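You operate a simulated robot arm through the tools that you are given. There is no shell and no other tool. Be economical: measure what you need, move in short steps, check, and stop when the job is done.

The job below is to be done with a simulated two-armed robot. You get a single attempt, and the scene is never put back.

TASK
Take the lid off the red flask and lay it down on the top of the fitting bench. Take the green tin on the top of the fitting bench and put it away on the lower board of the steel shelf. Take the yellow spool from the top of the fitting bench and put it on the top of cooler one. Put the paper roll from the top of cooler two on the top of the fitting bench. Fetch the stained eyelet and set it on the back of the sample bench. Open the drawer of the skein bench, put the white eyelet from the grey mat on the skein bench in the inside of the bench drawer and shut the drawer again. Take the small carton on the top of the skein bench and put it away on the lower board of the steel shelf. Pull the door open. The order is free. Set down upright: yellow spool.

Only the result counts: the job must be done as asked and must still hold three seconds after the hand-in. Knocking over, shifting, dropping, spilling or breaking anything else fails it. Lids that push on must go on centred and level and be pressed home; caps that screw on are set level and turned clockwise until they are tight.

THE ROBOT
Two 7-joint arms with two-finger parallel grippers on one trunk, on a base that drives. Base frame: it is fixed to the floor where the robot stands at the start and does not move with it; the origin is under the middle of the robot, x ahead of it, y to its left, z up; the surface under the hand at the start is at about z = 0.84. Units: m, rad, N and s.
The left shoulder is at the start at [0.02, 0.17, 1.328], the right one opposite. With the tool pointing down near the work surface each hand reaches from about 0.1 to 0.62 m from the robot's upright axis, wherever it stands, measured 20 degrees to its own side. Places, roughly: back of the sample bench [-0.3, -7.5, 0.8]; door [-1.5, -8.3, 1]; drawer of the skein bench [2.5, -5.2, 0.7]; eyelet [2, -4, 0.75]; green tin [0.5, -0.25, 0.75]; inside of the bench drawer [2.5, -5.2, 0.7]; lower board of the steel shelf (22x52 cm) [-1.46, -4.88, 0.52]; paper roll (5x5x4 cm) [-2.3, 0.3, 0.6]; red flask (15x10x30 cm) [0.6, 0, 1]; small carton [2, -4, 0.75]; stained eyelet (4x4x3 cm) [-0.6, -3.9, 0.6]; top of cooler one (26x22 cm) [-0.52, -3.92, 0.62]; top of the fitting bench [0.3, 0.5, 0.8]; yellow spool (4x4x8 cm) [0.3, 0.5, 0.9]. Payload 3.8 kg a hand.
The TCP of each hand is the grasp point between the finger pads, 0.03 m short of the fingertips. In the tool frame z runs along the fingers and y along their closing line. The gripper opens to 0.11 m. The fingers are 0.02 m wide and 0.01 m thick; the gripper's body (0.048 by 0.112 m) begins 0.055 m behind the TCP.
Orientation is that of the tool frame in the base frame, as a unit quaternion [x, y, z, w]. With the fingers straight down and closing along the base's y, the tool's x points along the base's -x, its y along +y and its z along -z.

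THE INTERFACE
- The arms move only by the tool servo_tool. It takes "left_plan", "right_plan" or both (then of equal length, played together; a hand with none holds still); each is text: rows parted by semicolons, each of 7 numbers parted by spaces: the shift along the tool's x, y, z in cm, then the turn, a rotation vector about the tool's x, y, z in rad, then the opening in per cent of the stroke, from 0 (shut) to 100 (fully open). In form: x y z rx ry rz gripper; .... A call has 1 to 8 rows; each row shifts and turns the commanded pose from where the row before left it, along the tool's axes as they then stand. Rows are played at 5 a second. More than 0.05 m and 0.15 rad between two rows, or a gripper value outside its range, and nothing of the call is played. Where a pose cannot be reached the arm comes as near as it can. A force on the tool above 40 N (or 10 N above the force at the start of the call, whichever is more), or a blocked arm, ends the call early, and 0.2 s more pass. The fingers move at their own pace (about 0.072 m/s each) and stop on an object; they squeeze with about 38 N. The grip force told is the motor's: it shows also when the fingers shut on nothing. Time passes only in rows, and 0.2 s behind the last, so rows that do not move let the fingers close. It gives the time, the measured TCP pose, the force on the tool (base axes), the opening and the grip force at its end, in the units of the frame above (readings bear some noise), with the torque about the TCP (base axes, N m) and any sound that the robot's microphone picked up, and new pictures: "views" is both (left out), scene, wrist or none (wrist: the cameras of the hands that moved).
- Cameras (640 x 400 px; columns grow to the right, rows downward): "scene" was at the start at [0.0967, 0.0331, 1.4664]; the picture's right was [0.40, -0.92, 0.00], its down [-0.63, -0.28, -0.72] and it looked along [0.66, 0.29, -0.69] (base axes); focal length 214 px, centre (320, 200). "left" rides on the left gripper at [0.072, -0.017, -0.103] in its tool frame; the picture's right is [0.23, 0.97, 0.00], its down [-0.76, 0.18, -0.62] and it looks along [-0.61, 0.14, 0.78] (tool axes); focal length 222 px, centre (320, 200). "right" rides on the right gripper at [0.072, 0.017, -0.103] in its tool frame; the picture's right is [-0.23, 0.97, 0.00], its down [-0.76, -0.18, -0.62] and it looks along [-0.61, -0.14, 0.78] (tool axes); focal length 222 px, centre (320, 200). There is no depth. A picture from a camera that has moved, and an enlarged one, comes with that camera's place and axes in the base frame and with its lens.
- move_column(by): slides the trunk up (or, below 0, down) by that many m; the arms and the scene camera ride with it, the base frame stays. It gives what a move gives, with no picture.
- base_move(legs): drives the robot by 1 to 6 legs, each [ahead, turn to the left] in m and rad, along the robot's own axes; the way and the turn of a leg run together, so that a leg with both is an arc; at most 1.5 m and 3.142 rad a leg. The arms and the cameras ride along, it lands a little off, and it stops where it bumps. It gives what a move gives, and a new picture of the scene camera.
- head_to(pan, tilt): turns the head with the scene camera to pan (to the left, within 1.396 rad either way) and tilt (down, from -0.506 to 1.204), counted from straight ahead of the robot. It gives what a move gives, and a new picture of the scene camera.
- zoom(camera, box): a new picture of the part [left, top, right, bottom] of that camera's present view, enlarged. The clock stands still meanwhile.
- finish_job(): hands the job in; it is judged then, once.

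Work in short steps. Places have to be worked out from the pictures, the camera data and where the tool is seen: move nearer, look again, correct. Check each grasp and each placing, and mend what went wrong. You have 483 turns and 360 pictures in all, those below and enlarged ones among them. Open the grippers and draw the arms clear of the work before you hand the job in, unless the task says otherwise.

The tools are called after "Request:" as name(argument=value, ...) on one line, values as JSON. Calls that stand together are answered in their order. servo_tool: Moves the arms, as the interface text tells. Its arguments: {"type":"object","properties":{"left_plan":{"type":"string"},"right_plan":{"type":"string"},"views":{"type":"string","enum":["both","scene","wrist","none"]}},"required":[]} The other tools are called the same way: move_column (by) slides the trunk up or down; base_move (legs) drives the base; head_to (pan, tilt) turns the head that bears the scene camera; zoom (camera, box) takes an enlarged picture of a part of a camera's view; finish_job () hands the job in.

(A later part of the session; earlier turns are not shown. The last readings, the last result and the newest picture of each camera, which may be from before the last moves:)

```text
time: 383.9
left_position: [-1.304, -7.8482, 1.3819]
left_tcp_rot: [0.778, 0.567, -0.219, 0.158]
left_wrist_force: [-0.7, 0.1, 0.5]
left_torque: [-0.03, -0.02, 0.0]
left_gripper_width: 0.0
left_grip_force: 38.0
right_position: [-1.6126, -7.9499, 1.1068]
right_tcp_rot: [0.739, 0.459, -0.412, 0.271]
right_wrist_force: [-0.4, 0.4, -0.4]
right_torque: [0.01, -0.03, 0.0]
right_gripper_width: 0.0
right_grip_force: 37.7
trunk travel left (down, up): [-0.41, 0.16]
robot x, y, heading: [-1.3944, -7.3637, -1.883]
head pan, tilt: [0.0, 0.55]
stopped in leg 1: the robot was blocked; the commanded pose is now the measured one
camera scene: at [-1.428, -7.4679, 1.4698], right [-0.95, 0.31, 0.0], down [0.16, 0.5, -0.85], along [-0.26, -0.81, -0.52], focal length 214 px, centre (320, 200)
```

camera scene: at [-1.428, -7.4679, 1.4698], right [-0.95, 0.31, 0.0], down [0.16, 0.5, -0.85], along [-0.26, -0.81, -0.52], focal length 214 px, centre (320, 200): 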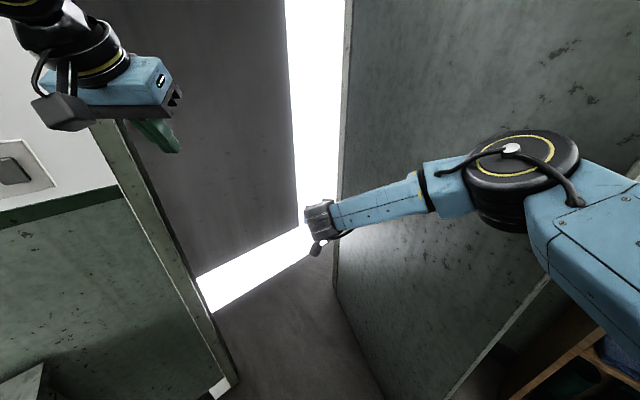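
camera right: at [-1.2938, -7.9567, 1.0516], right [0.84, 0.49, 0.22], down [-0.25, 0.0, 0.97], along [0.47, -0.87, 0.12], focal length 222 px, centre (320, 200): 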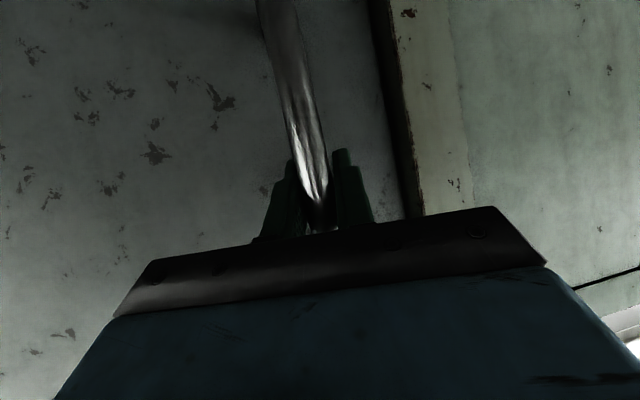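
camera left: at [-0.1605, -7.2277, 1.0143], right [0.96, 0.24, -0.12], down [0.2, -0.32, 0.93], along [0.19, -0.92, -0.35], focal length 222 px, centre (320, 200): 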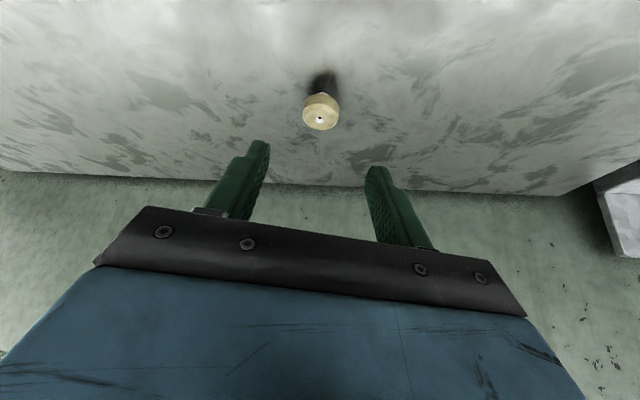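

Blocked after a little; I won't force it. I go back out the way I came and check the door from a distance.

Request:
base_move(legs=[[0, 0.089], [-0.5, 0]])

Request:
base_move(legs=[[-0.35, 0]])

```text
time: 387.3
left_position: [-1.146, -7.3518, 1.3817]
left_tcp_rot: [0.752, 0.602, -0.212, 0.167]
left_wrist_force: [0.3, -0.3, 0.6]
left_torque: [-0.01, 0.0, -0.01]
left_gripper_width: 0.0
left_grip_force: 37.4
right_position: [-1.4445, -7.4809, 1.1067]
right_tcp_rot: [0.717, 0.493, -0.399, 0.289]
right_wrist_force: [-0.7, -0.7, 0.3]
right_torque: [-0.01, 0.02, -0.03]
right_gripper_width: 0.0
right_grip_force: 37.7
trunk travel left (down, up): [-0.41, 0.16]
robot x, y, heading: [-1.2847, -6.8767, -1.794]
head pan, tilt: [0.0, 0.55]
camera scene: at [-1.3048, -6.984, 1.4698], right [-0.97, 0.22, 0.0], down [0.12, 0.51, -0.85], along [-0.19, -0.83, -0.52], focal length 214 px, centre (320, 200)
```

scene: 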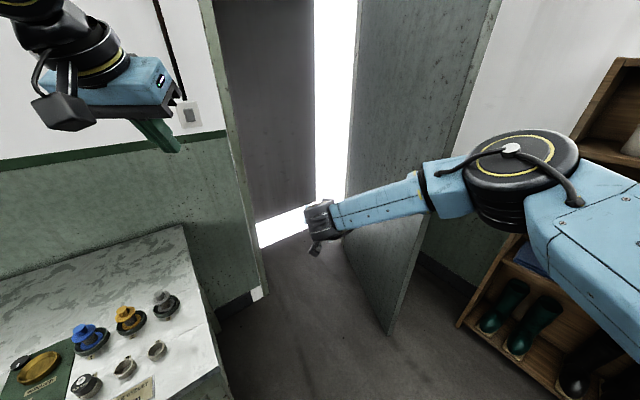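

```text
time: 389.6
left_position: [-1.07, -7.0104, 1.3819]
left_tcp_rot: [0.753, 0.6, -0.214, 0.167]
left_wrist_force: [-0.6, 0.6, 0.3]
left_torque: [-0.03, -0.02, -0.01]
left_gripper_width: 0.0002
left_grip_force: 38.0
right_position: [-1.3675, -7.1379, 1.1054]
right_tcp_rot: [0.717, 0.492, -0.4, 0.289]
right_wrist_force: [-0.1, 0.5, 0.6]
right_torque: [0.0, 0.03, -0.01]
right_gripper_width: 0.0002
right_grip_force: 37.4
trunk travel left (down, up): [-0.41, 0.16]
robot x, y, heading: [-1.1999, -6.5332, -1.796]
head pan, tilt: [0.0, 0.55]
camera scene: at [-1.2269, -6.6425, 1.4698], right [-0.97, 0.22, 0.0], down [0.12, 0.51, -0.85], along [-0.19, -0.83, -0.52], focal length 214 px, centre (320, 200)
```

scene: 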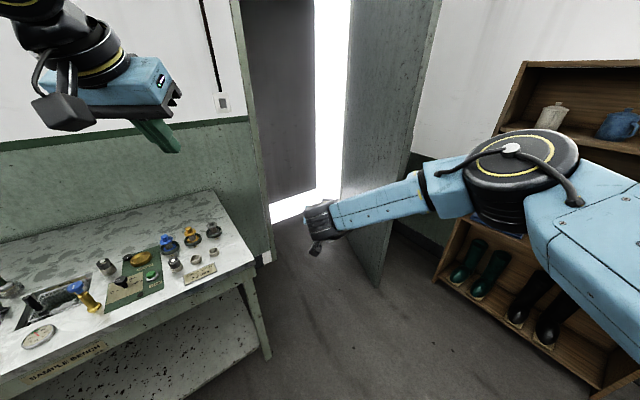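

The door stays ~65° open. Now to the skein bench: turn and drive to its neighbourhood.

Request:
servo_tool(right_plan="2.2 0 -3.7 0 0 0 0; 2.2 0 -3.7 0 0 0 0; 2.2 0 -3.7 0 0 0 0; 2.2 0 -3.7 0 0 0 0; 2.2 0 -3.7 0 0 0 0", views="none")

Request:
base_move(legs=[[0, 2.396], [1.4, 0], [0.8, 0]])

Request:
head_to(pan=0.0, tilt=0.4)

```text
time: 390.8
left_position: [-1.0688, -7.0102, 1.3818]
left_tcp_rot: [0.752, 0.601, -0.212, 0.167]
left_wrist_force: [-0.5, -0.4, -0.8]
left_torque: [0.01, 0.02, 0.0]
left_gripper_width: 0.0
left_grip_force: 37.0
right_position: [-1.2927, -6.9351, 1.1079]
right_tcp_rot: [0.718, 0.492, -0.399, 0.289]
right_wrist_force: [0.3, 0.4, -0.2]
right_torque: [0.05, 0.03, -0.04]
right_gripper_width: 0.0
right_grip_force: 37.8
trunk travel left (down, up): [-0.41, 0.16]
robot x, y, heading: [-1.206, -6.5324, -1.8]
head pan, tilt: [0.0, 0.55]
```

```text
time: 407.3
left_position: [0.811, -4.8398, 1.3813]
left_tcp_rot: [-0.292, 0.918, 0.079, 0.258]
left_wrist_force: [0.0, 1.1, -0.2]
left_torque: [0.01, -0.01, -0.06]
left_gripper_width: 0.0003
left_grip_force: 38.0
right_position: [0.9273, -5.0441, 1.1078]
right_tcp_rot: [-0.202, 0.846, 0.126, 0.477]
right_wrist_force: [-0.1, 0.2, 0.2]
right_torque: [0.0, 0.01, -0.02]
right_gripper_width: 0.0
right_grip_force: 37.9
trunk travel left (down, up): [-0.41, 0.16]
robot x, y, heading: [0.5851, -5.2792, 0.615]
head pan, tilt: [0.0, 0.55]
camera scene: at [0.6819, -5.2183, 1.4698], right [0.57, -0.82, 0.0], down [-0.43, -0.3, -0.85], along [0.7, 0.49, -0.52], focal length 214 px, centre (320, 200)
```

scene: 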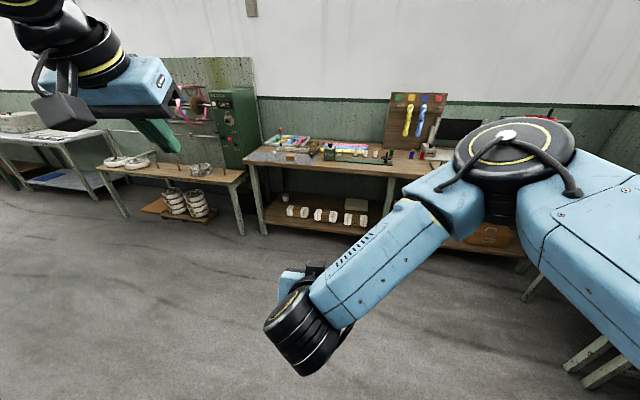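

```text
time: 408.0
left_position: [0.8108, -4.8402, 1.3807]
left_tcp_rot: [-0.291, 0.918, 0.08, 0.258]
left_wrist_force: [0.7, -0.1, -0.6]
left_torque: [0.01, 0.02, -0.01]
left_gripper_width: 0.0
left_grip_force: 37.8
right_position: [0.9272, -5.0443, 1.1073]
right_tcp_rot: [-0.201, 0.846, 0.126, 0.477]
right_wrist_force: [0.6, -0.2, -0.7]
right_torque: [-0.01, -0.01, 0.02]
right_gripper_width: 0.0
right_grip_force: 38.0
trunk travel left (down, up): [-0.41, 0.16]
robot x, y, heading: [0.5935, -5.2829, 0.61]
head pan, tilt: [0.0, 0.4]
camera scene: at [0.684, -5.2168, 1.4835], right [0.57, -0.82, 0.0], down [-0.32, -0.22, -0.92], along [0.75, 0.53, -0.39], focal length 214 px, centre (320, 200)
```

scene: 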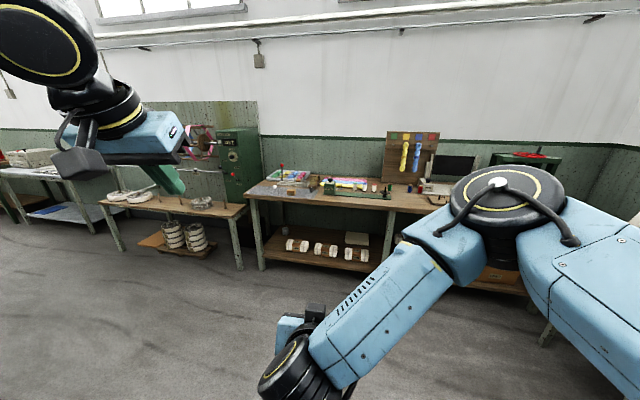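

The skein bench is the long wooden one. I drive up to ~0.75 m before it and look.

Request:
base_move(legs=[[0, 0.22], [1.0, 0], [0, -0.45]])

Request:
head_to(pan=0.5, tilt=0.55)

Request:
head_to(pan=-0.3, tilt=0.55)

```text
time: 415.3
left_position: [1.5775, -4.1576, 1.382]
left_tcp_rot: [-0.186, 0.945, 0.05, 0.264]
left_wrist_force: [0.1, -0.1, 0.2]
left_torque: [0.01, 0.02, -0.03]
left_gripper_width: 0.0
left_grip_force: 37.7
right_position: [1.6458, -4.3828, 1.1073]
right_tcp_rot: [-0.106, 0.863, 0.072, 0.489]
right_wrist_force: [-0.2, -0.3, -0.4]
right_torque: [0.0, 0.01, -0.04]
right_gripper_width: 0.0
right_grip_force: 37.5
trunk travel left (down, up): [-0.41, 0.16]
robot x, y, heading: [1.2642, -4.5403, 0.383]
head pan, tilt: [0.0, 0.4]
camera scene: at [1.3707, -4.4967, 1.4835], right [0.38, -0.93, 0.0], down [-0.36, -0.15, -0.92], along [0.85, 0.35, -0.39], focal length 214 px, centre (320, 200)
```

scene: 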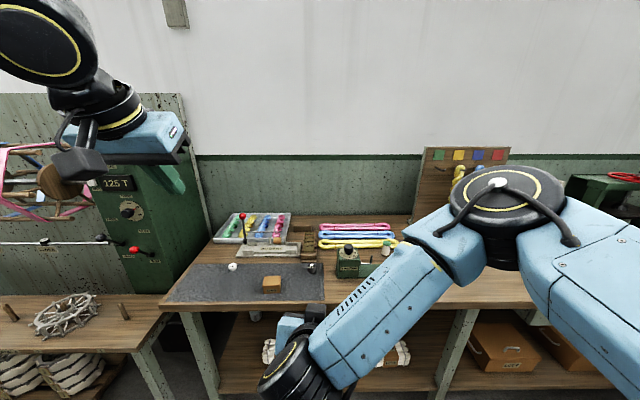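

```text
time: 416.3
left_position: [1.5781, -4.1583, 1.3819]
left_tcp_rot: [-0.187, 0.944, 0.05, 0.266]
left_wrist_force: [-0.2, -0.7, -1.0]
left_torque: [0.0, -0.05, 0.02]
left_gripper_width: 0.0
left_grip_force: 37.8
right_position: [1.6454, -4.3826, 1.1083]
right_tcp_rot: [-0.106, 0.863, 0.073, 0.489]
right_wrist_force: [0.7, -0.6, 0.0]
right_torque: [-0.02, -0.01, 0.01]
right_gripper_width: 0.0
right_grip_force: 37.7
trunk travel left (down, up): [-0.41, 0.16]
robot x, y, heading: [1.2669, -4.5393, 0.386]
head pan, tilt: [0.499, 0.55]
camera scene: at [1.3415, -4.4619, 1.4698], right [0.77, -0.63, 0.0], down [-0.33, -0.4, -0.85], along [0.54, 0.66, -0.52], focal length 214 px, centre (320, 200)
```

scene: 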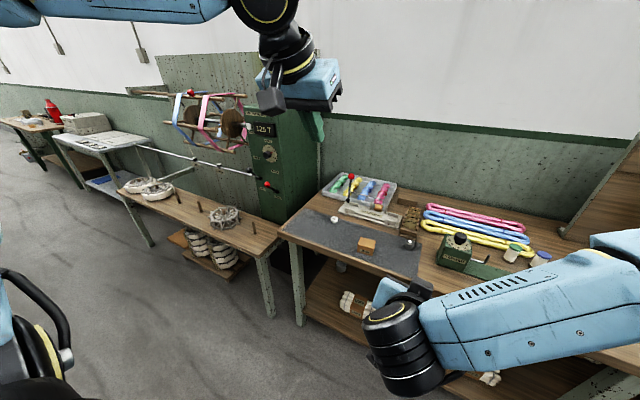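

```text
time: 417.4
left_position: [1.5781, -4.1575, 1.3818]
left_tcp_rot: [-0.187, 0.944, 0.051, 0.266]
left_wrist_force: [1.5, -0.4, -0.4]
left_torque: [0.05, -0.02, -0.01]
left_gripper_width: 0.0
left_grip_force: 37.6
right_position: [1.6458, -4.3813, 1.1077]
right_tcp_rot: [-0.106, 0.864, 0.072, 0.488]
right_wrist_force: [0.0, 0.8, -0.3]
right_torque: [-0.03, -0.02, 0.03]
right_gripper_width: 0.0001
right_grip_force: 37.9
trunk travel left (down, up): [-0.41, 0.16]
robot x, y, heading: [1.2654, -4.5398, 0.385]
head pan, tilt: [-0.3, 0.55]
camera scene: at [1.3741, -4.5236, 1.4698], right [0.09, -1.0, 0.0], down [-0.52, -0.05, -0.85], along [0.85, 0.07, -0.52], focal length 214 px, centre (320, 200)
```

scene: 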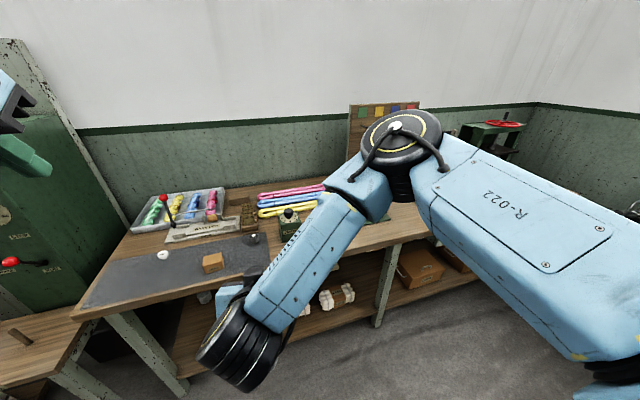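

White eyelet at ≈(1.90, -3.875) and carton at ≈(1.89, -4.075) on the bench (z≈0.84). Next I go to look at the drawer further along the bench.

Request:
base_move(legs=[[0, -1.51], [0.8, 0], [0, 1.51]])

Request:
head_to(pan=0.35, tilt=0.65)

```text
time: 429.0
left_position: [1.9227, -4.8693, 1.3818]
left_tcp_rot: [-0.184, 0.945, 0.049, 0.264]
left_wrist_force: [-0.8, 0.0, 0.8]
left_torque: [0.01, 0.02, -0.02]
left_gripper_width: 0.0
left_grip_force: 37.5
right_position: [1.9895, -5.0954, 1.1076]
right_tcp_rot: [-0.103, 0.863, 0.071, 0.489]
right_wrist_force: [0.5, -0.7, 1.2]
right_torque: [0.0, -0.02, 0.0]
right_gripper_width: 0.0003
right_grip_force: 37.8
trunk travel left (down, up): [-0.41, 0.16]
robot x, y, heading: [1.6089, -5.2489, 0.382]
head pan, tilt: [-0.3, 0.55]
camera scene: at [1.7171, -5.2354, 1.4698], right [0.08, -1.0, 0.0], down [-0.52, -0.04, -0.85], along [0.85, 0.07, -0.52], focal length 214 px, centre (320, 200)
```

scene: 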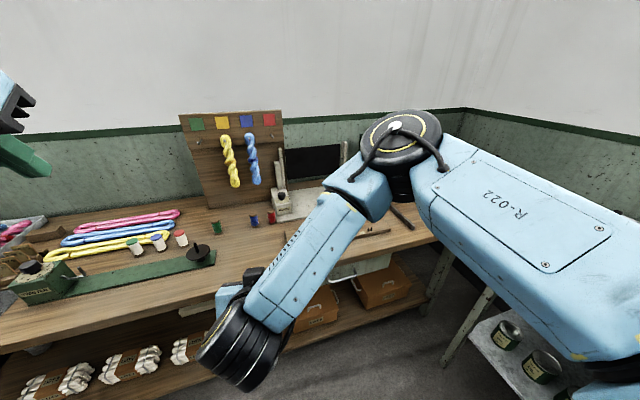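

```text
time: 430.0
left_position: [1.9217, -4.8693, 1.3808]
left_tcp_rot: [-0.185, 0.945, 0.05, 0.265]
left_wrist_force: [-0.8, -0.3, 0.5]
left_torque: [0.0, 0.01, 0.01]
left_gripper_width: 0.0
left_grip_force: 38.1
right_position: [1.9895, -5.0953, 1.1079]
right_tcp_rot: [-0.104, 0.864, 0.071, 0.488]
right_wrist_force: [-0.1, 0.0, 0.5]
right_torque: [0.01, 0.0, -0.05]
right_gripper_width: 0.0002
right_grip_force: 37.9
trunk travel left (down, up): [-0.41, 0.16]
robot x, y, heading: [1.6112, -5.2498, 0.381]
head pan, tilt: [0.351, 0.649]
camera scene: at [1.6922, -5.1849, 1.461], right [0.67, -0.74, 0.0], down [-0.45, -0.4, -0.8], along [0.59, 0.53, -0.6], focal length 214 px, centre (320, 200)
```

scene: 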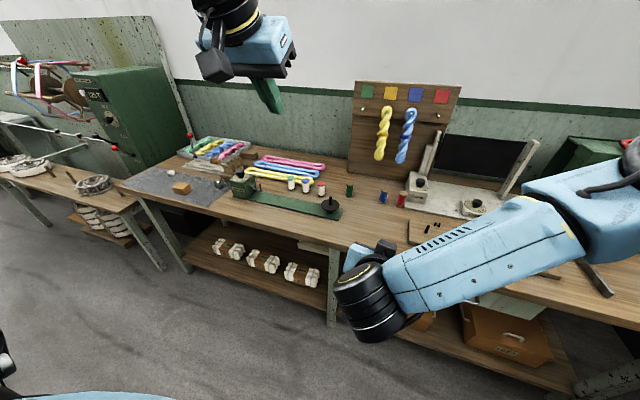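

Request:
zoom(camera="right", box=[0, 0, 640, 400])

```text
1.00 times, centred on (320, 200) of right (not enlarged: the box is as wide or as high as the picture)
camera zoom: at [1.8643, -5.1106, 1.099], right [-0.13, 0.97, 0.22], down [-0.09, -0.23, 0.97], along [0.99, 0.11, 0.12], focal length 222 px, centre (320, 200)
```

zoom: 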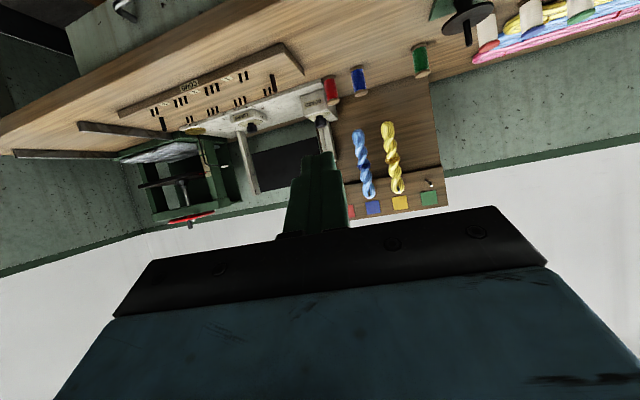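

The drawer is near (2.47, -5.4). I shift along to get a view of it.

Request:
base_move(legs=[[0, -1.6], [0.3, 0], [0, 1.6]])

Request:
head_to(pan=0.1, tilt=0.75)

```text
time: 439.9
left_position: [2.0288, -5.157, 1.3817]
left_tcp_rot: [-0.179, 0.946, 0.048, 0.266]
left_wrist_force: [-0.4, 0.8, 0.1]
left_torque: [0.0, 0.0, -0.03]
left_gripper_width: 0.0002
left_grip_force: 38.1
right_position: [2.0932, -5.3828, 1.1078]
right_tcp_rot: [-0.098, 0.864, 0.068, 0.489]
right_wrist_force: [-0.4, 0.2, -0.1]
right_torque: [0.01, 0.02, 0.01]
right_gripper_width: 0.0
right_grip_force: 37.5
trunk travel left (down, up): [-0.41, 0.16]
robot x, y, heading: [1.7118, -5.5326, 0.371]
head pan, tilt: [0.351, 0.649]
camera scene: at [1.7953, -5.4689, 1.461], right [0.66, -0.75, 0.0], down [-0.45, -0.4, -0.8], along [0.6, 0.53, -0.6], focal length 214 px, centre (320, 200)
```

scene: 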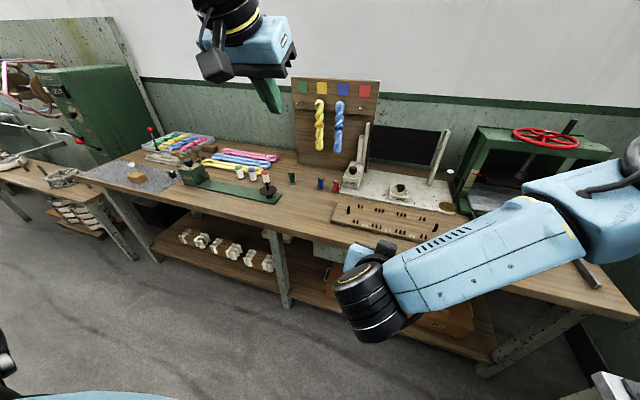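

```text
time: 440.6
left_position: [2.029, -5.1569, 1.3827]
left_tcp_rot: [-0.179, 0.946, 0.048, 0.266]
left_wrist_force: [0.5, 0.3, -0.5]
left_torque: [0.0, 0.04, 0.0]
left_gripper_width: 0.0
left_grip_force: 37.7
right_position: [2.0945, -5.3826, 1.1068]
right_tcp_rot: [-0.099, 0.864, 0.069, 0.489]
right_wrist_force: [-0.2, 0.6, 0.4]
right_torque: [0.01, -0.01, -0.01]
right_gripper_width: 0.0001
right_grip_force: 38.0
trunk travel left (down, up): [-0.41, 0.16]
robot x, y, heading: [1.7103, -5.534, 0.37]
head pan, tilt: [0.099, 0.75]
camera scene: at [1.8041, -5.4888, 1.4525], right [0.45, -0.89, 0.0], down [-0.61, -0.31, -0.73], along [0.65, 0.33, -0.68], focal length 214 px, centre (320, 200)
```

scene: 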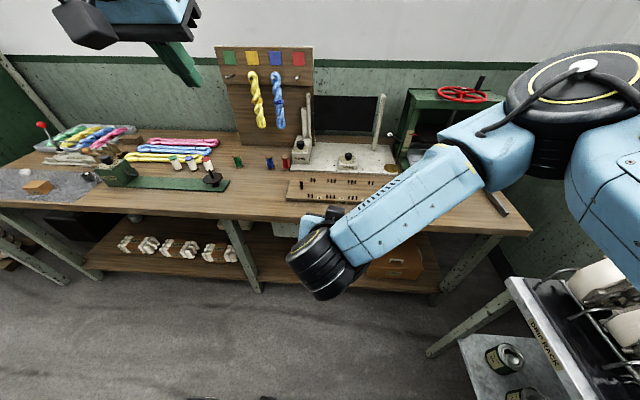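

Request:
zoom(camera="scene", box=[220, 180, 420, 300])

```text
3.20 times, centred on (320, 240) of scene
camera zoom: at [1.8041, -5.4888, 1.4525], right [0.45, -0.89, 0.0], down [-0.61, -0.31, -0.73], along [0.65, 0.33, -0.68], focal length 686 px, centre (320, 72)
```

zoom: 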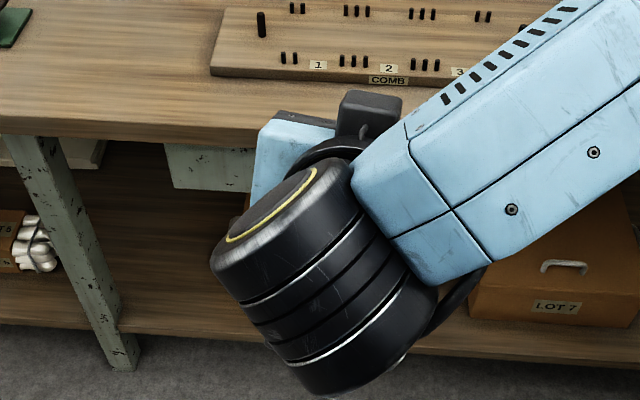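

The drawer front is under the bench top (z 0.70–0.79), partly hidden by my hand. I raise the right hand to see its handle.

Request:
servo_tool(right_plan="-3.4 0 -2.05 0 0 0 0; -3.4 0 -2.05 0 0 0 0; -3.4 0 -2.05 0 0 0 0; -3.4 0 -2.05 0 0 0 50; -3.4 0 -2.05 0 0 0 80; 0 0 0 0 0 0 80", views="scene")

Request:
zoom(camera="scene", box=[220, 180, 420, 300])

```text
time: 442.0
left_position: [2.0306, -5.1572, 1.3815]
left_tcp_rot: [-0.179, 0.946, 0.048, 0.267]
left_wrist_force: [0.3, 0.1, 0.3]
left_torque: [0.02, 0.0, -0.02]
left_gripper_width: 0.0001
left_grip_force: 38.0
right_position: [2.0946, -5.3879, 1.3066]
right_tcp_rot: [-0.099, 0.865, 0.068, 0.487]
right_wrist_force: [0.9, 0.1, -0.2]
right_torque: [-0.02, 0.04, 0.01]
right_gripper_width: 0.0882
right_grip_force: 0.0
trunk travel left (down, up): [-0.41, 0.16]
robot x, y, heading: [1.7087, -5.534, 0.371]
head pan, tilt: [0.099, 0.75]
camera scene: at [1.8044, -5.4885, 1.4524], right [0.45, -0.89, 0.0], down [-0.61, -0.31, -0.73], along [0.65, 0.33, -0.68], focal length 214 px, centre (320, 200)
```

scene: 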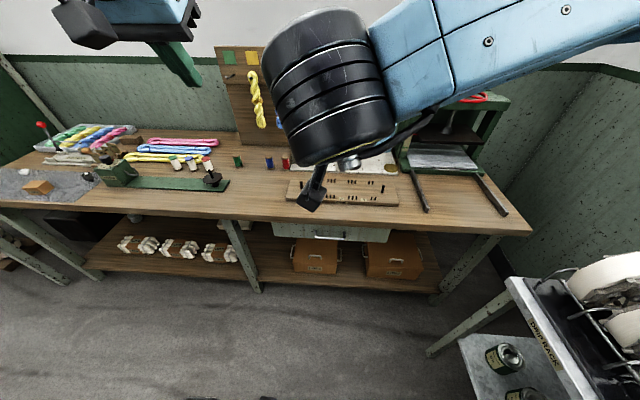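

```text
3.20 times, centred on (320, 240) of scene
camera zoom: at [1.8044, -5.4885, 1.4524], right [0.45, -0.89, 0.0], down [-0.61, -0.31, -0.73], along [0.65, 0.33, -0.68], focal length 686 px, centre (320, 72)
```

zoom: 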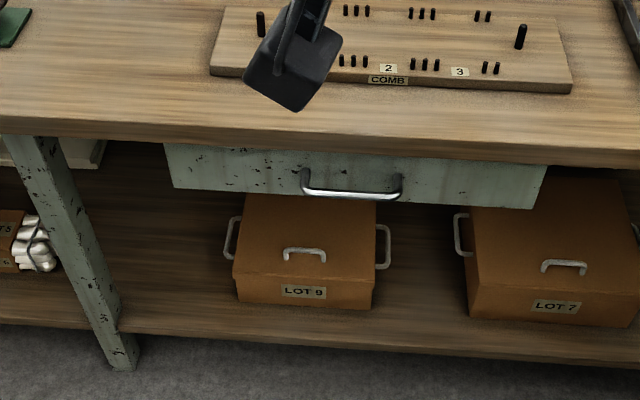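

I lower the trunk 0.3 m, giving a second view of the handle for its height and distance.

Request:
move_column(by=-0.3)

Request:
head_to(pan=0.1, tilt=0.6)

Request:
zoom(camera="scene", box=[220, 150, 420, 270])

```text
time: 445.0
left_position: [2.0294, -5.1562, 1.083]
left_tcp_rot: [-0.178, 0.946, 0.048, 0.266]
left_wrist_force: [-0.7, 0.4, 0.1]
left_torque: [0.0, 0.01, -0.03]
left_gripper_width: 0.0
left_grip_force: 37.6
right_position: [2.0925, -5.3875, 1.0067]
right_tcp_rot: [-0.099, 0.864, 0.068, 0.489]
right_wrist_force: [-0.2, -0.1, -0.2]
right_torque: [0.03, 0.03, -0.04]
right_gripper_width: 0.0882
right_grip_force: 0.0
trunk travel left (down, up): [-0.11, 0.46]
robot x, y, heading: [1.7145, -5.5367, 0.373]
head pan, tilt: [0.099, 0.75]
```

```text
time: 445.7
left_position: [2.029, -5.156, 1.0812]
left_tcp_rot: [-0.179, 0.946, 0.048, 0.265]
left_wrist_force: [0.7, 0.0, -0.7]
left_torque: [0.04, 0.01, 0.0]
left_gripper_width: 0.0
left_grip_force: 37.8
right_position: [2.0929, -5.3868, 1.0065]
right_tcp_rot: [-0.099, 0.864, 0.068, 0.488]
right_wrist_force: [-0.3, 0.5, 0.0]
right_torque: [-0.01, -0.01, 0.01]
right_gripper_width: 0.0877
right_grip_force: 0.2
trunk travel left (down, up): [-0.11, 0.46]
robot x, y, heading: [1.7094, -5.534, 0.374]
head pan, tilt: [0.099, 0.6]
camera scene: at [1.8091, -5.4863, 1.1653], right [0.45, -0.89, 0.0], down [-0.5, -0.26, -0.82], along [0.74, 0.37, -0.57], focal length 214 px, centre (320, 200)
```

scene: 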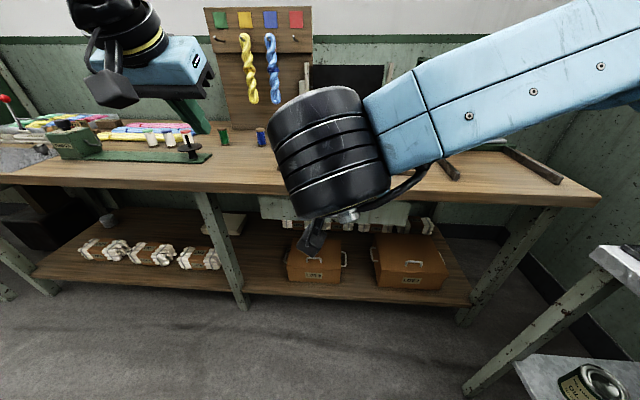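

```text
3.20 times, centred on (320, 210) of scene
camera zoom: at [1.8091, -5.4863, 1.1653], right [0.45, -0.89, 0.0], down [-0.5, -0.26, -0.82], along [0.74, 0.37, -0.57], focal length 686 px, centre (320, 168)
```

zoom: 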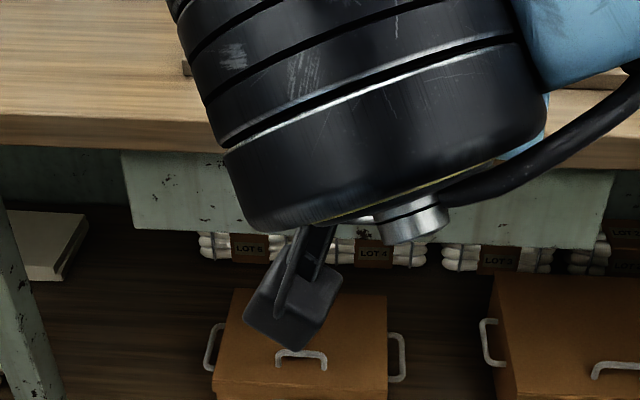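

Drawer front: plane ≈(2.325,-5.276) centre, handle bar ≈(2.298,-5.284, 0.755), proud ~3 cm, horizontal. I need the gripper rolled 90° to clamp it; testing the roll range in free space.

Request:
servo_tool(right_plan="0 0 0 0 0 0.148 80; 0 0 0 0 0 0.148 80; 0 0 0 0 0 0.148 80; 0 0 0 0 0 0.148 80; 0 0 0 0 0 0.148 80; 0 0 0 0 0 0.148 80; 0 0 0 0 0 0.148 80; 0 0 0 0 0 0.148 80", views="none")

Request:
servo_tool(right_plan="0 0 0 0 0 0.13 80; 0 0 0 0 0 0.13 80; 0 0 0 0 0 0.126 80; 0 0 0 0 0 0 80", views="scene")

```text
time: 447.5
left_position: [2.0297, -5.1571, 1.082]
left_tcp_rot: [-0.179, 0.946, 0.048, 0.266]
left_wrist_force: [0.5, 0.0, -0.5]
left_torque: [-0.06, 0.0, -0.01]
left_gripper_width: 0.0
left_grip_force: 37.2
right_position: [2.0941, -5.3861, 1.006]
right_tcp_rot: [0.401, 0.772, 0.331, 0.366]
right_wrist_force: [-0.6, 1.0, 0.2]
right_torque: [0.0, 0.01, -0.01]
right_gripper_width: 0.0882
right_grip_force: 0.0
trunk travel left (down, up): [-0.11, 0.46]
robot x, y, heading: [1.7073, -5.5352, 0.373]
head pan, tilt: [0.099, 0.6]
```

```text
time: 448.5
left_position: [2.0292, -5.1573, 1.0819]
left_tcp_rot: [-0.179, 0.946, 0.048, 0.265]
left_wrist_force: [-0.2, -0.3, 0.4]
left_torque: [-0.01, -0.04, 0.0]
left_gripper_width: 0.0
left_grip_force: 37.4
right_position: [2.0932, -5.3882, 1.0063]
right_tcp_rot: [0.541, 0.681, 0.395, 0.297]
right_wrist_force: [-0.4, 0.6, -0.1]
right_torque: [0.03, 0.0, 0.01]
right_gripper_width: 0.088
right_grip_force: 0.1
trunk travel left (down, up): [-0.11, 0.46]
robot x, y, heading: [1.7111, -5.533, 0.371]
head pan, tilt: [0.099, 0.6]
camera scene: at [1.8091, -5.4863, 1.1653], right [0.45, -0.89, 0.0], down [-0.5, -0.26, -0.83], along [0.74, 0.37, -0.56], focal length 214 px, centre (320, 200)
```

scene: 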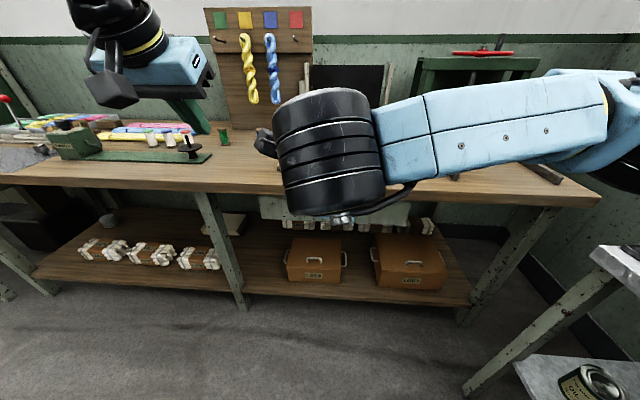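

Roll works. I go to a pre-grasp 10 cm in front of the bar, opening 45 %.

Request:
servo_tool(right_plan="0.94 -2.04 4.13 0 0 0 45; 0.94 -2.04 4.13 0 0 0 45; 0.94 -2.04 4.13 0 0 0 45; 0.94 -2.04 4.13 0 0 0 45; 0.94 -2.04 4.13 0 0 0 45; 0 0 0 0 0 0 45", views="both")

```text
time: 449.9
left_position: [2.0294, -5.1562, 1.081]
left_tcp_rot: [-0.179, 0.946, 0.048, 0.265]
left_wrist_force: [0.0, 0.1, -0.2]
left_torque: [-0.01, 0.0, 0.01]
left_gripper_width: 0.0001
left_grip_force: 37.5
right_position: [2.2017, -5.3089, 0.8156]
right_tcp_rot: [0.541, 0.682, 0.394, 0.297]
right_wrist_force: [-0.5, -0.7, 0.3]
right_torque: [0.0, -0.02, 0.01]
right_gripper_width: 0.0494
right_grip_force: 0.1
trunk travel left (down, up): [-0.11, 0.46]
robot x, y, heading: [1.7122, -5.5372, 0.373]
head pan, tilt: [0.099, 0.6]
camera scene: at [1.809, -5.4864, 1.1653], right [0.45, -0.89, 0.0], down [-0.5, -0.26, -0.83], along [0.74, 0.37, -0.56], focal length 214 px, centre (320, 200)
camera right: at [2.1085, -5.2595, 0.8829], right [0.54, -0.12, 0.83], down [-0.42, -0.89, 0.15], along [0.72, -0.44, -0.54], focal length 222 px, centre (320, 200)
```

scene: 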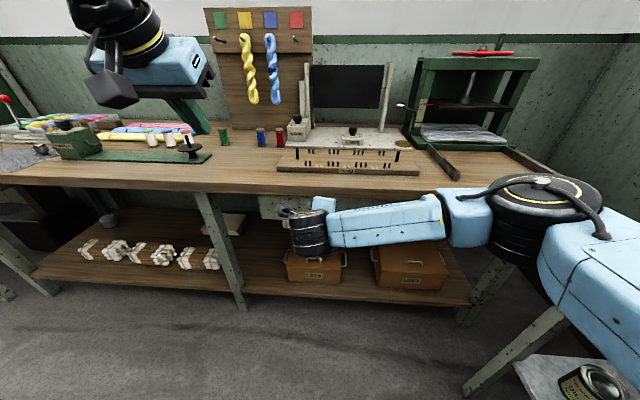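
right: 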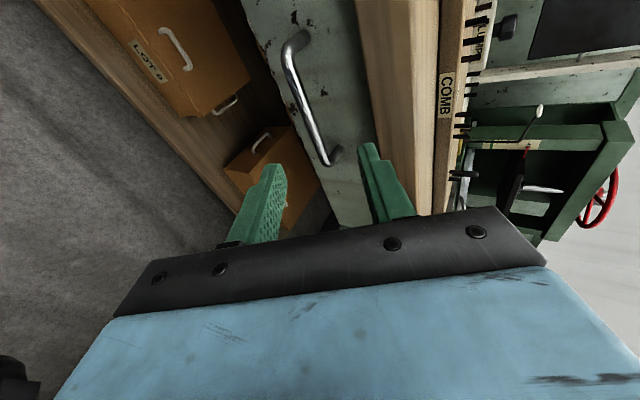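

The bar lies nicely between the two fingers; its centre ≈(2.291,-5.278,0.752). I advance 8.5 cm with slight corrections and look.

Request:
servo_tool(right_plan="0.3 -0.3 3 0 0 0 42; 0.3 -0.3 3 0 0 0 42; 0.1 0 2.5 0 0 0 42; 0 0 0 0 0 0 42", views="wrist")

```text
time: 450.9
left_position: [2.0303, -5.1565, 1.0823]
left_tcp_rot: [-0.179, 0.946, 0.049, 0.265]
left_wrist_force: [0.3, 0.0, 0.0]
left_torque: [0.02, 0.01, 0.01]
left_gripper_width: 0.0
left_grip_force: 37.6
right_position: [2.2689, -5.2835, 0.7648]
right_tcp_rot: [0.541, 0.682, 0.393, 0.297]
right_wrist_force: [-0.1, 0.2, 0.3]
right_torque: [0.02, 0.01, -0.02]
right_gripper_width: 0.0461
right_grip_force: 0.0
trunk travel left (down, up): [-0.11, 0.46]
robot x, y, heading: [1.7109, -5.5313, 0.374]
head pan, tilt: [0.099, 0.6]
camera right: at [2.1752, -5.2346, 0.8337], right [0.54, -0.12, 0.83], down [-0.43, -0.89, 0.15], along [0.72, -0.44, -0.54], focal length 222 px, centre (320, 200)
```

right: 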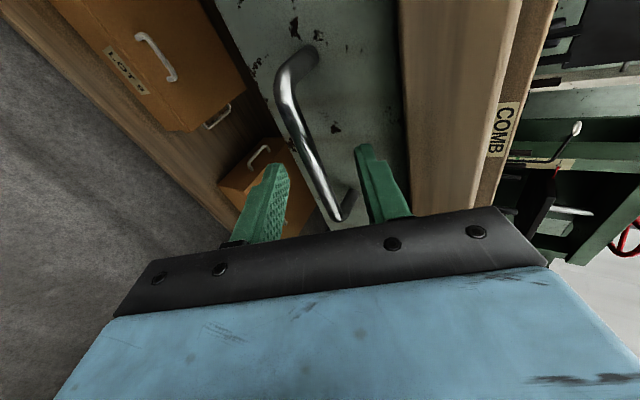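

The bar is between the finger pads. I close.

Request:
servo_tool(right_plan="0 0 0.4 0 0 0 20; 0 0 0 0 0 0 0; 0 0 0 0 0 0 0; 0 0 0 0 0 0 0", views="wrist")

```text
time: 451.9
left_position: [2.0288, -5.157, 1.0815]
left_tcp_rot: [-0.179, 0.946, 0.047, 0.265]
left_wrist_force: [-0.4, -0.4, 0.0]
left_torque: [-0.01, 0.02, 0.02]
left_gripper_width: 0.0
left_grip_force: 37.8
right_position: [2.2703, -5.283, 0.7583]
right_tcp_rot: [0.54, 0.684, 0.391, 0.296]
right_wrist_force: [-15.6, -8.3, -16.3]
right_torque: [-1.04, 0.28, 0.46]
right_gripper_width: 0.0132
right_grip_force: 44.3
trunk travel left (down, up): [-0.11, 0.46]
robot x, y, heading: [1.7101, -5.5331, 0.368]
head pan, tilt: [0.099, 0.6]
camera right: at [2.1767, -5.2342, 0.829], right [0.55, -0.11, 0.83], down [-0.42, -0.89, 0.16], along [0.72, -0.44, -0.54], focal length 222 px, centre (320, 200)
```

right: 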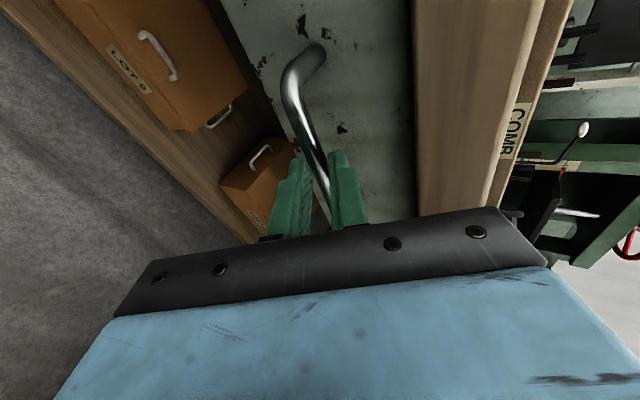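

Gripped. I pull the drawer 4 cm outward as a test.

Request:
servo_tool(right_plan="0 -0.4 0 0 0 0 0; -0.14 -0.5 -0.85 0 0 0 0; -0.14 -0.5 -0.85 0 0 0 0; -0.14 -0.5 -0.85 0 0 0 0; -0.14 -0.5 -0.85 0 0 0 0; 0 0 0 0 0 0 0", views="wrist")

```text
time: 453.3
left_position: [2.0295, -5.1575, 1.0813]
left_tcp_rot: [-0.179, 0.946, 0.048, 0.265]
left_wrist_force: [0.4, 0.4, -0.2]
left_torque: [0.02, 0.0, -0.01]
left_gripper_width: 0.0
left_grip_force: 37.8
right_position: [2.2333, -5.2987, 0.7593]
right_tcp_rot: [0.542, 0.681, 0.393, 0.297]
right_wrist_force: [0.8, -3.3, -9.2]
right_torque: [-0.66, -0.06, 0.71]
right_gripper_width: 0.0131
right_grip_force: 45.5
trunk travel left (down, up): [-0.11, 0.46]
robot x, y, heading: [1.7088, -5.5379, 0.373]
head pan, tilt: [0.099, 0.6]
camera right: at [2.14, -5.2492, 0.8284], right [0.54, -0.12, 0.83], down [-0.43, -0.89, 0.15], along [0.72, -0.44, -0.54], focal length 222 px, centre (320, 200)
```

right: 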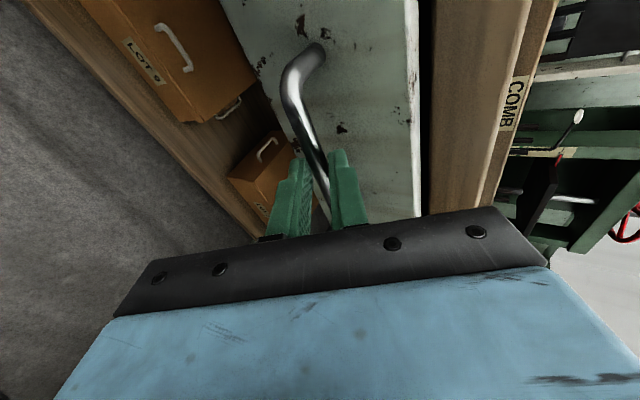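

The drawer slides out. I pull another 16 cm.

Request:
servo_tool(right_plan="-0.28 -1.0 -1.7 0 0 0 0; -0.28 -1.0 -1.7 0 0 0 0; -0.28 -1.0 -1.7 0 0 0 0; -0.28 -1.0 -1.7 0 0 0 0; -0.28 -1.0 -1.7 0 0 0 0; -0.28 -1.0 -1.7 0 0 0 0; -0.28 -1.0 -1.7 0 0 0 0; -0.28 -1.0 -1.7 0 0 0 0", views="scene")

```text
time: 455.1
left_position: [2.0304, -5.1583, 1.0819]
left_tcp_rot: [-0.178, 0.946, 0.048, 0.266]
left_wrist_force: [-0.3, 0.2, 0.1]
left_torque: [0.04, 0.02, 0.01]
left_gripper_width: 0.0003
left_grip_force: 37.3
right_position: [2.085, -5.3602, 0.7593]
right_tcp_rot: [0.543, 0.68, 0.391, 0.298]
right_wrist_force: [7.9, -19.7, -10.4]
right_torque: [-1.45, -0.35, -0.52]
right_gripper_width: 0.0135
right_grip_force: 45.2
trunk travel left (down, up): [-0.11, 0.46]
robot x, y, heading: [1.7106, -5.5326, 0.371]
head pan, tilt: [0.099, 0.6]
camera scene: at [1.8102, -5.4877, 1.1652], right [0.45, -0.89, 0.0], down [-0.5, -0.26, -0.82], along [0.73, 0.37, -0.57], focal length 214 px, centre (320, 200)
```

scene: 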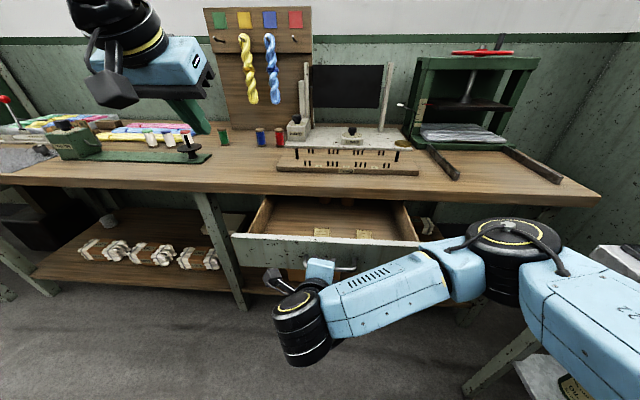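

Open 20 cm. I release the handle and withdraw.

Request:
servo_tool(right_plan="0 0 0 0 0 0 30; 0 0 0 0 0 0 45; 0 0 0 0 0 0 45; 0 0 -2 0 0 0 45; 0 0 -3 0 0 0 45; 0 0 -4 0 0 0 45; 0 2 -3 0 0 0 45; 0 0 0 0 0 0 45", views="both")

```text
time: 456.9
left_position: [2.0297, -5.1561, 1.0805]
left_tcp_rot: [-0.179, 0.946, 0.047, 0.266]
left_wrist_force: [-0.7, 0.5, 0.6]
left_torque: [0.0, -0.01, -0.02]
left_gripper_width: 0.0005
left_grip_force: 37.5
right_position: [1.9957, -5.3809, 0.8373]
right_tcp_rot: [0.541, 0.681, 0.394, 0.297]
right_wrist_force: [0.5, 0.1, -0.4]
right_torque: [0.0, -0.01, 0.0]
right_gripper_width: 0.0493
right_grip_force: 0.1
trunk travel left (down, up): [-0.11, 0.46]
robot x, y, heading: [1.7092, -5.5333, 0.37]
head pan, tilt: [0.099, 0.6]
camera scene: at [1.8092, -5.4863, 1.1653], right [0.45, -0.89, 0.0], down [-0.5, -0.26, -0.83], along [0.74, 0.37, -0.56], focal length 214 px, centre (320, 200)
camera right: at [1.9019, -5.3319, 0.9076], right [0.54, -0.12, 0.83], down [-0.43, -0.89, 0.15], along [0.72, -0.44, -0.54], focal length 222 px, centre (320, 200)
```

scene: 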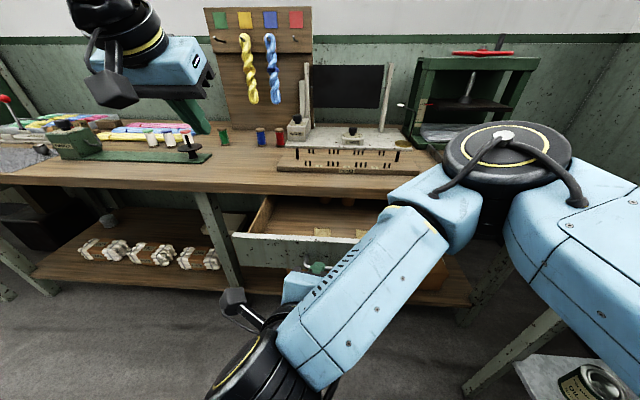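
right: 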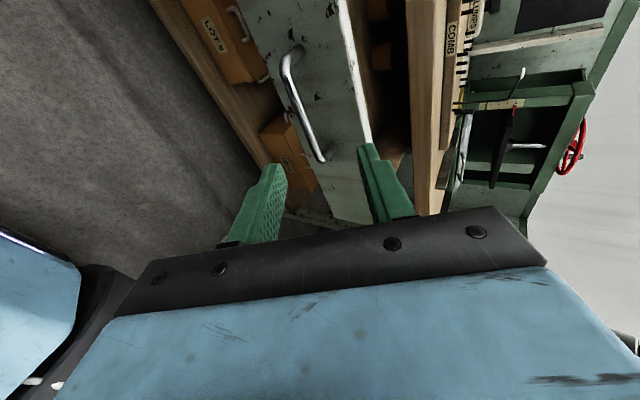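

Drawer open. I roll the right wrist back and raise the trunk before driving to the eyelet.

Request:
servo_tool(right_plan="0 1 -2 0 0 -0.148 45; 0 1 -2 0 0 -0.148 45; 0 0 0 0 0 -0.148 45; 0 0 0 0 0 -0.148 45; 0 0 0 0 0 -0.148 45; 0 0 0 0 0 -0.148 45; 0 0 0 0 0 -0.148 45; 0 0 0 0 0 -0.148 45", views="none")

Request:
servo_tool(right_plan="0 0 0 0 0 -0.13 60; 0 0 0 0 0 -0.13 60; 0 0 0 0 0 -0.126 60; 0 0 0 0 0.15 0 60; 0 0 0 0 0.15 0 60; 0 0 0 0 0.15 0 60; 0 0 0 0 0.05 0 60", views="none")

Request:
move_column(by=0.3)

```text
time: 458.7
left_position: [2.0299, -5.1576, 1.0817]
left_tcp_rot: [-0.178, 0.946, 0.048, 0.266]
left_wrist_force: [-0.1, -0.1, 0.2]
left_torque: [0.0, 0.05, 0.01]
left_gripper_width: 0.0002
left_grip_force: 37.2
right_position: [1.976, -5.3851, 0.8773]
right_tcp_rot: [0.074, 0.866, 0.158, 0.469]
right_wrist_force: [0.3, 0.4, 0.1]
right_torque: [-0.01, 0.05, 0.01]
right_gripper_width: 0.0495
right_grip_force: 0.1
trunk travel left (down, up): [-0.11, 0.46]
robot x, y, heading: [1.714, -5.5311, 0.372]
head pan, tilt: [0.099, 0.6]
```

```text
time: 460.3
left_position: [2.0295, -5.1573, 1.0805]
left_tcp_rot: [-0.179, 0.946, 0.049, 0.265]
left_wrist_force: [-0.6, -0.2, -0.2]
left_torque: [0.01, 0.01, 0.0]
left_gripper_width: 0.0
left_grip_force: 37.9
right_position: [1.9712, -5.3874, 0.8766]
right_tcp_rot: [-0.114, 0.958, 0.041, 0.258]
right_wrist_force: [1.0, -0.3, -0.7]
right_torque: [-0.01, -0.03, 0.0]
right_gripper_width: 0.0658
right_grip_force: 0.0
trunk travel left (down, up): [-0.11, 0.46]
robot x, y, heading: [1.7084, -5.5346, 0.375]
head pan, tilt: [0.099, 0.6]
```

```text
time: 463.3
left_position: [2.0289, -5.1551, 1.3804]
left_tcp_rot: [-0.178, 0.946, 0.047, 0.266]
left_wrist_force: [-0.3, -0.4, -1.0]
left_torque: [0.0, -0.04, -0.02]
left_gripper_width: 0.0
left_grip_force: 37.8
right_position: [1.9707, -5.386, 1.1764]
right_tcp_rot: [-0.113, 0.958, 0.041, 0.26]
right_wrist_force: [0.1, 0.2, -0.2]
right_torque: [-0.02, -0.02, 0.01]
right_gripper_width: 0.0658
right_grip_force: 0.0
trunk travel left (down, up): [-0.41, 0.16]
robot x, y, heading: [1.7095, -5.5342, 0.375]
head pan, tilt: [0.099, 0.6]
```

I tuck the left hand in and drive to a place in front of the white eyelet.

Request:
servo_tool(left_plan="3.4 -1 -2.1 0 0 0 0; 3.4 -1 -2.1 0 0 0 0; 3.4 -1 -2.1 0 0 0 0; 0 0 0 0 0 0 0", views="none")

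Request:
base_move(legs=[[0, 1.375], [1.4, 0], [0, -1.375]])

Request:
head_to(pan=0.2, tilt=0.75)

```text
time: 464.3
left_position: [1.9286, -5.2283, 1.3814]
left_tcp_rot: [-0.179, 0.946, 0.048, 0.265]
left_wrist_force: [-0.7, 0.7, 0.0]
left_torque: [-0.03, 0.01, 0.0]
left_gripper_width: 0.0
left_grip_force: 38.0
right_position: [1.9728, -5.3862, 1.1772]
right_tcp_rot: [-0.114, 0.958, 0.041, 0.259]
right_wrist_force: [0.1, 0.4, 0.5]
right_torque: [0.0, 0.03, 0.02]
right_gripper_width: 0.0659
right_grip_force: 0.0
trunk travel left (down, up): [-0.41, 0.16]
robot x, y, heading: [1.7073, -5.5337, 0.371]
head pan, tilt: [0.099, 0.6]
```

```text
time: 478.0
left_position: [1.6832, -3.8622, 1.383]
left_tcp_rot: [-0.179, 0.946, 0.048, 0.266]
left_wrist_force: [-0.5, 0.3, 0.3]
left_torque: [-0.02, 0.01, 0.02]
left_gripper_width: 0.0
left_grip_force: 38.0
right_position: [1.7268, -4.0202, 1.1761]
right_tcp_rot: [-0.113, 0.958, 0.041, 0.26]
right_wrist_force: [0.2, 0.1, -0.1]
right_torque: [-0.02, 0.0, 0.03]
right_gripper_width: 0.0659
right_grip_force: 0.0
trunk travel left (down, up): [-0.41, 0.16]
robot x, y, heading: [1.4642, -4.1672, 0.371]
head pan, tilt: [0.099, 0.6]
camera scene: at [1.5646, -4.1194, 1.4653], right [0.45, -0.89, 0.0], down [-0.5, -0.26, -0.83], along [0.74, 0.37, -0.56], focal length 214 px, centre (320, 200)
```

scene: 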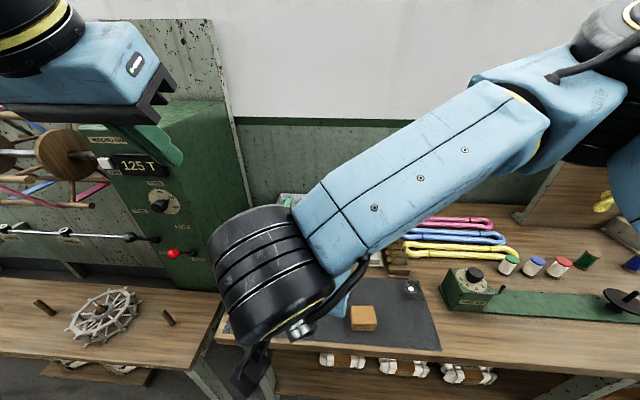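

```text
time: 478.7
left_position: [1.6828, -3.8623, 1.3831]
left_tcp_rot: [-0.179, 0.946, 0.048, 0.266]
left_wrist_force: [-0.2, -0.3, 0.5]
left_torque: [-0.04, 0.02, 0.02]
left_gripper_width: 0.0
left_grip_force: 37.6
right_position: [1.7279, -4.0185, 1.1765]
right_tcp_rot: [-0.114, 0.958, 0.042, 0.259]
right_wrist_force: [0.6, 0.0, 0.0]
right_torque: [-0.02, 0.02, -0.01]
right_gripper_width: 0.0659
right_grip_force: 0.0
trunk travel left (down, up): [-0.41, 0.16]
robot x, y, heading: [1.4654, -4.167, 0.371]
head pan, tilt: [0.201, 0.75]
camera scene: at [1.5553, -4.1146, 1.4525], right [0.54, -0.84, 0.0], down [-0.57, -0.37, -0.73], along [0.62, 0.4, -0.68], focal length 214 px, centre (320, 200)
```

scene: 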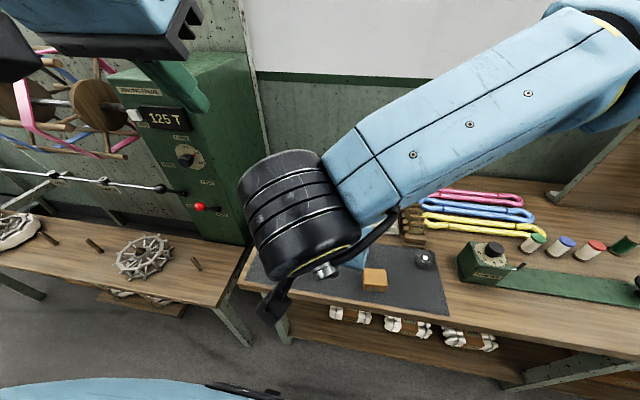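

Request:
zoom(camera="right", box=[0, 0, 640, 400])

```text
1.00 times, centred on (320, 200) of right (not enlarged: the box is as wide or as high as the picture)
camera zoom: at [1.6128, -4.032, 1.2293], right [-0.04, 0.99, 0.14], down [0.38, -0.11, 0.92], along [0.93, 0.09, -0.37], focal length 222 px, centre (320, 200)
```

zoom: 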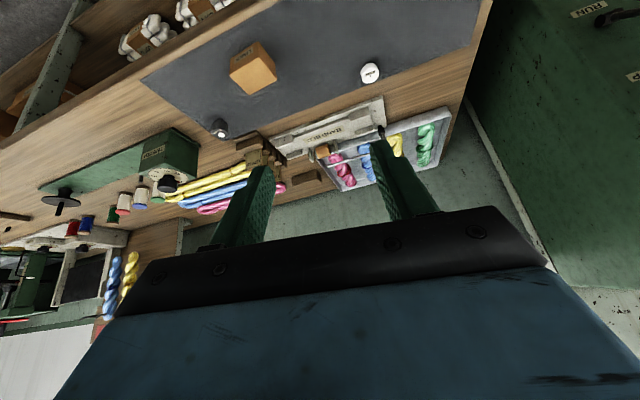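

Eyelet at (1.907, -3.875), carton ≈(1.889, -4.087). I turn the base 0.25 left so the eyelet lies straight ahead.

Request:
base_move(legs=[[0, 0.25]])

```text
time: 480.0
left_position: [1.6012, -3.818, 1.3824]
left_tcp_rot: [-0.294, 0.917, 0.08, 0.258]
left_wrist_force: [-0.2, -0.2, 0.1]
left_torque: [-0.01, 0.0, -0.03]
left_gripper_width: 0.0
left_grip_force: 38.0
right_position: [1.6828, -3.9591, 1.1768]
right_tcp_rot: [-0.231, 0.937, 0.074, 0.252]
right_wrist_force: [-0.4, -0.4, -0.7]
right_torque: [-0.03, -0.02, 0.01]
right_gripper_width: 0.066
right_grip_force: 0.0
trunk travel left (down, up): [-0.41, 0.16]
robot x, y, heading: [1.4659, -4.1633, 0.619]
head pan, tilt: [0.201, 0.75]
camera scene: at [1.5394, -4.0941, 1.4524], right [0.73, -0.68, 0.0], down [-0.46, -0.5, -0.73], along [0.5, 0.54, -0.68], focal length 214 px, centre (320, 200)
```

scene: 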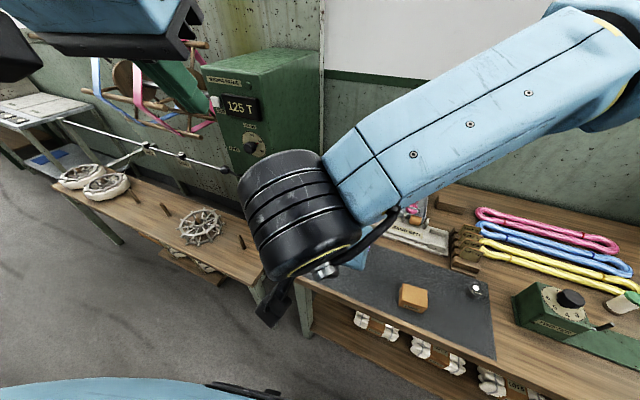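

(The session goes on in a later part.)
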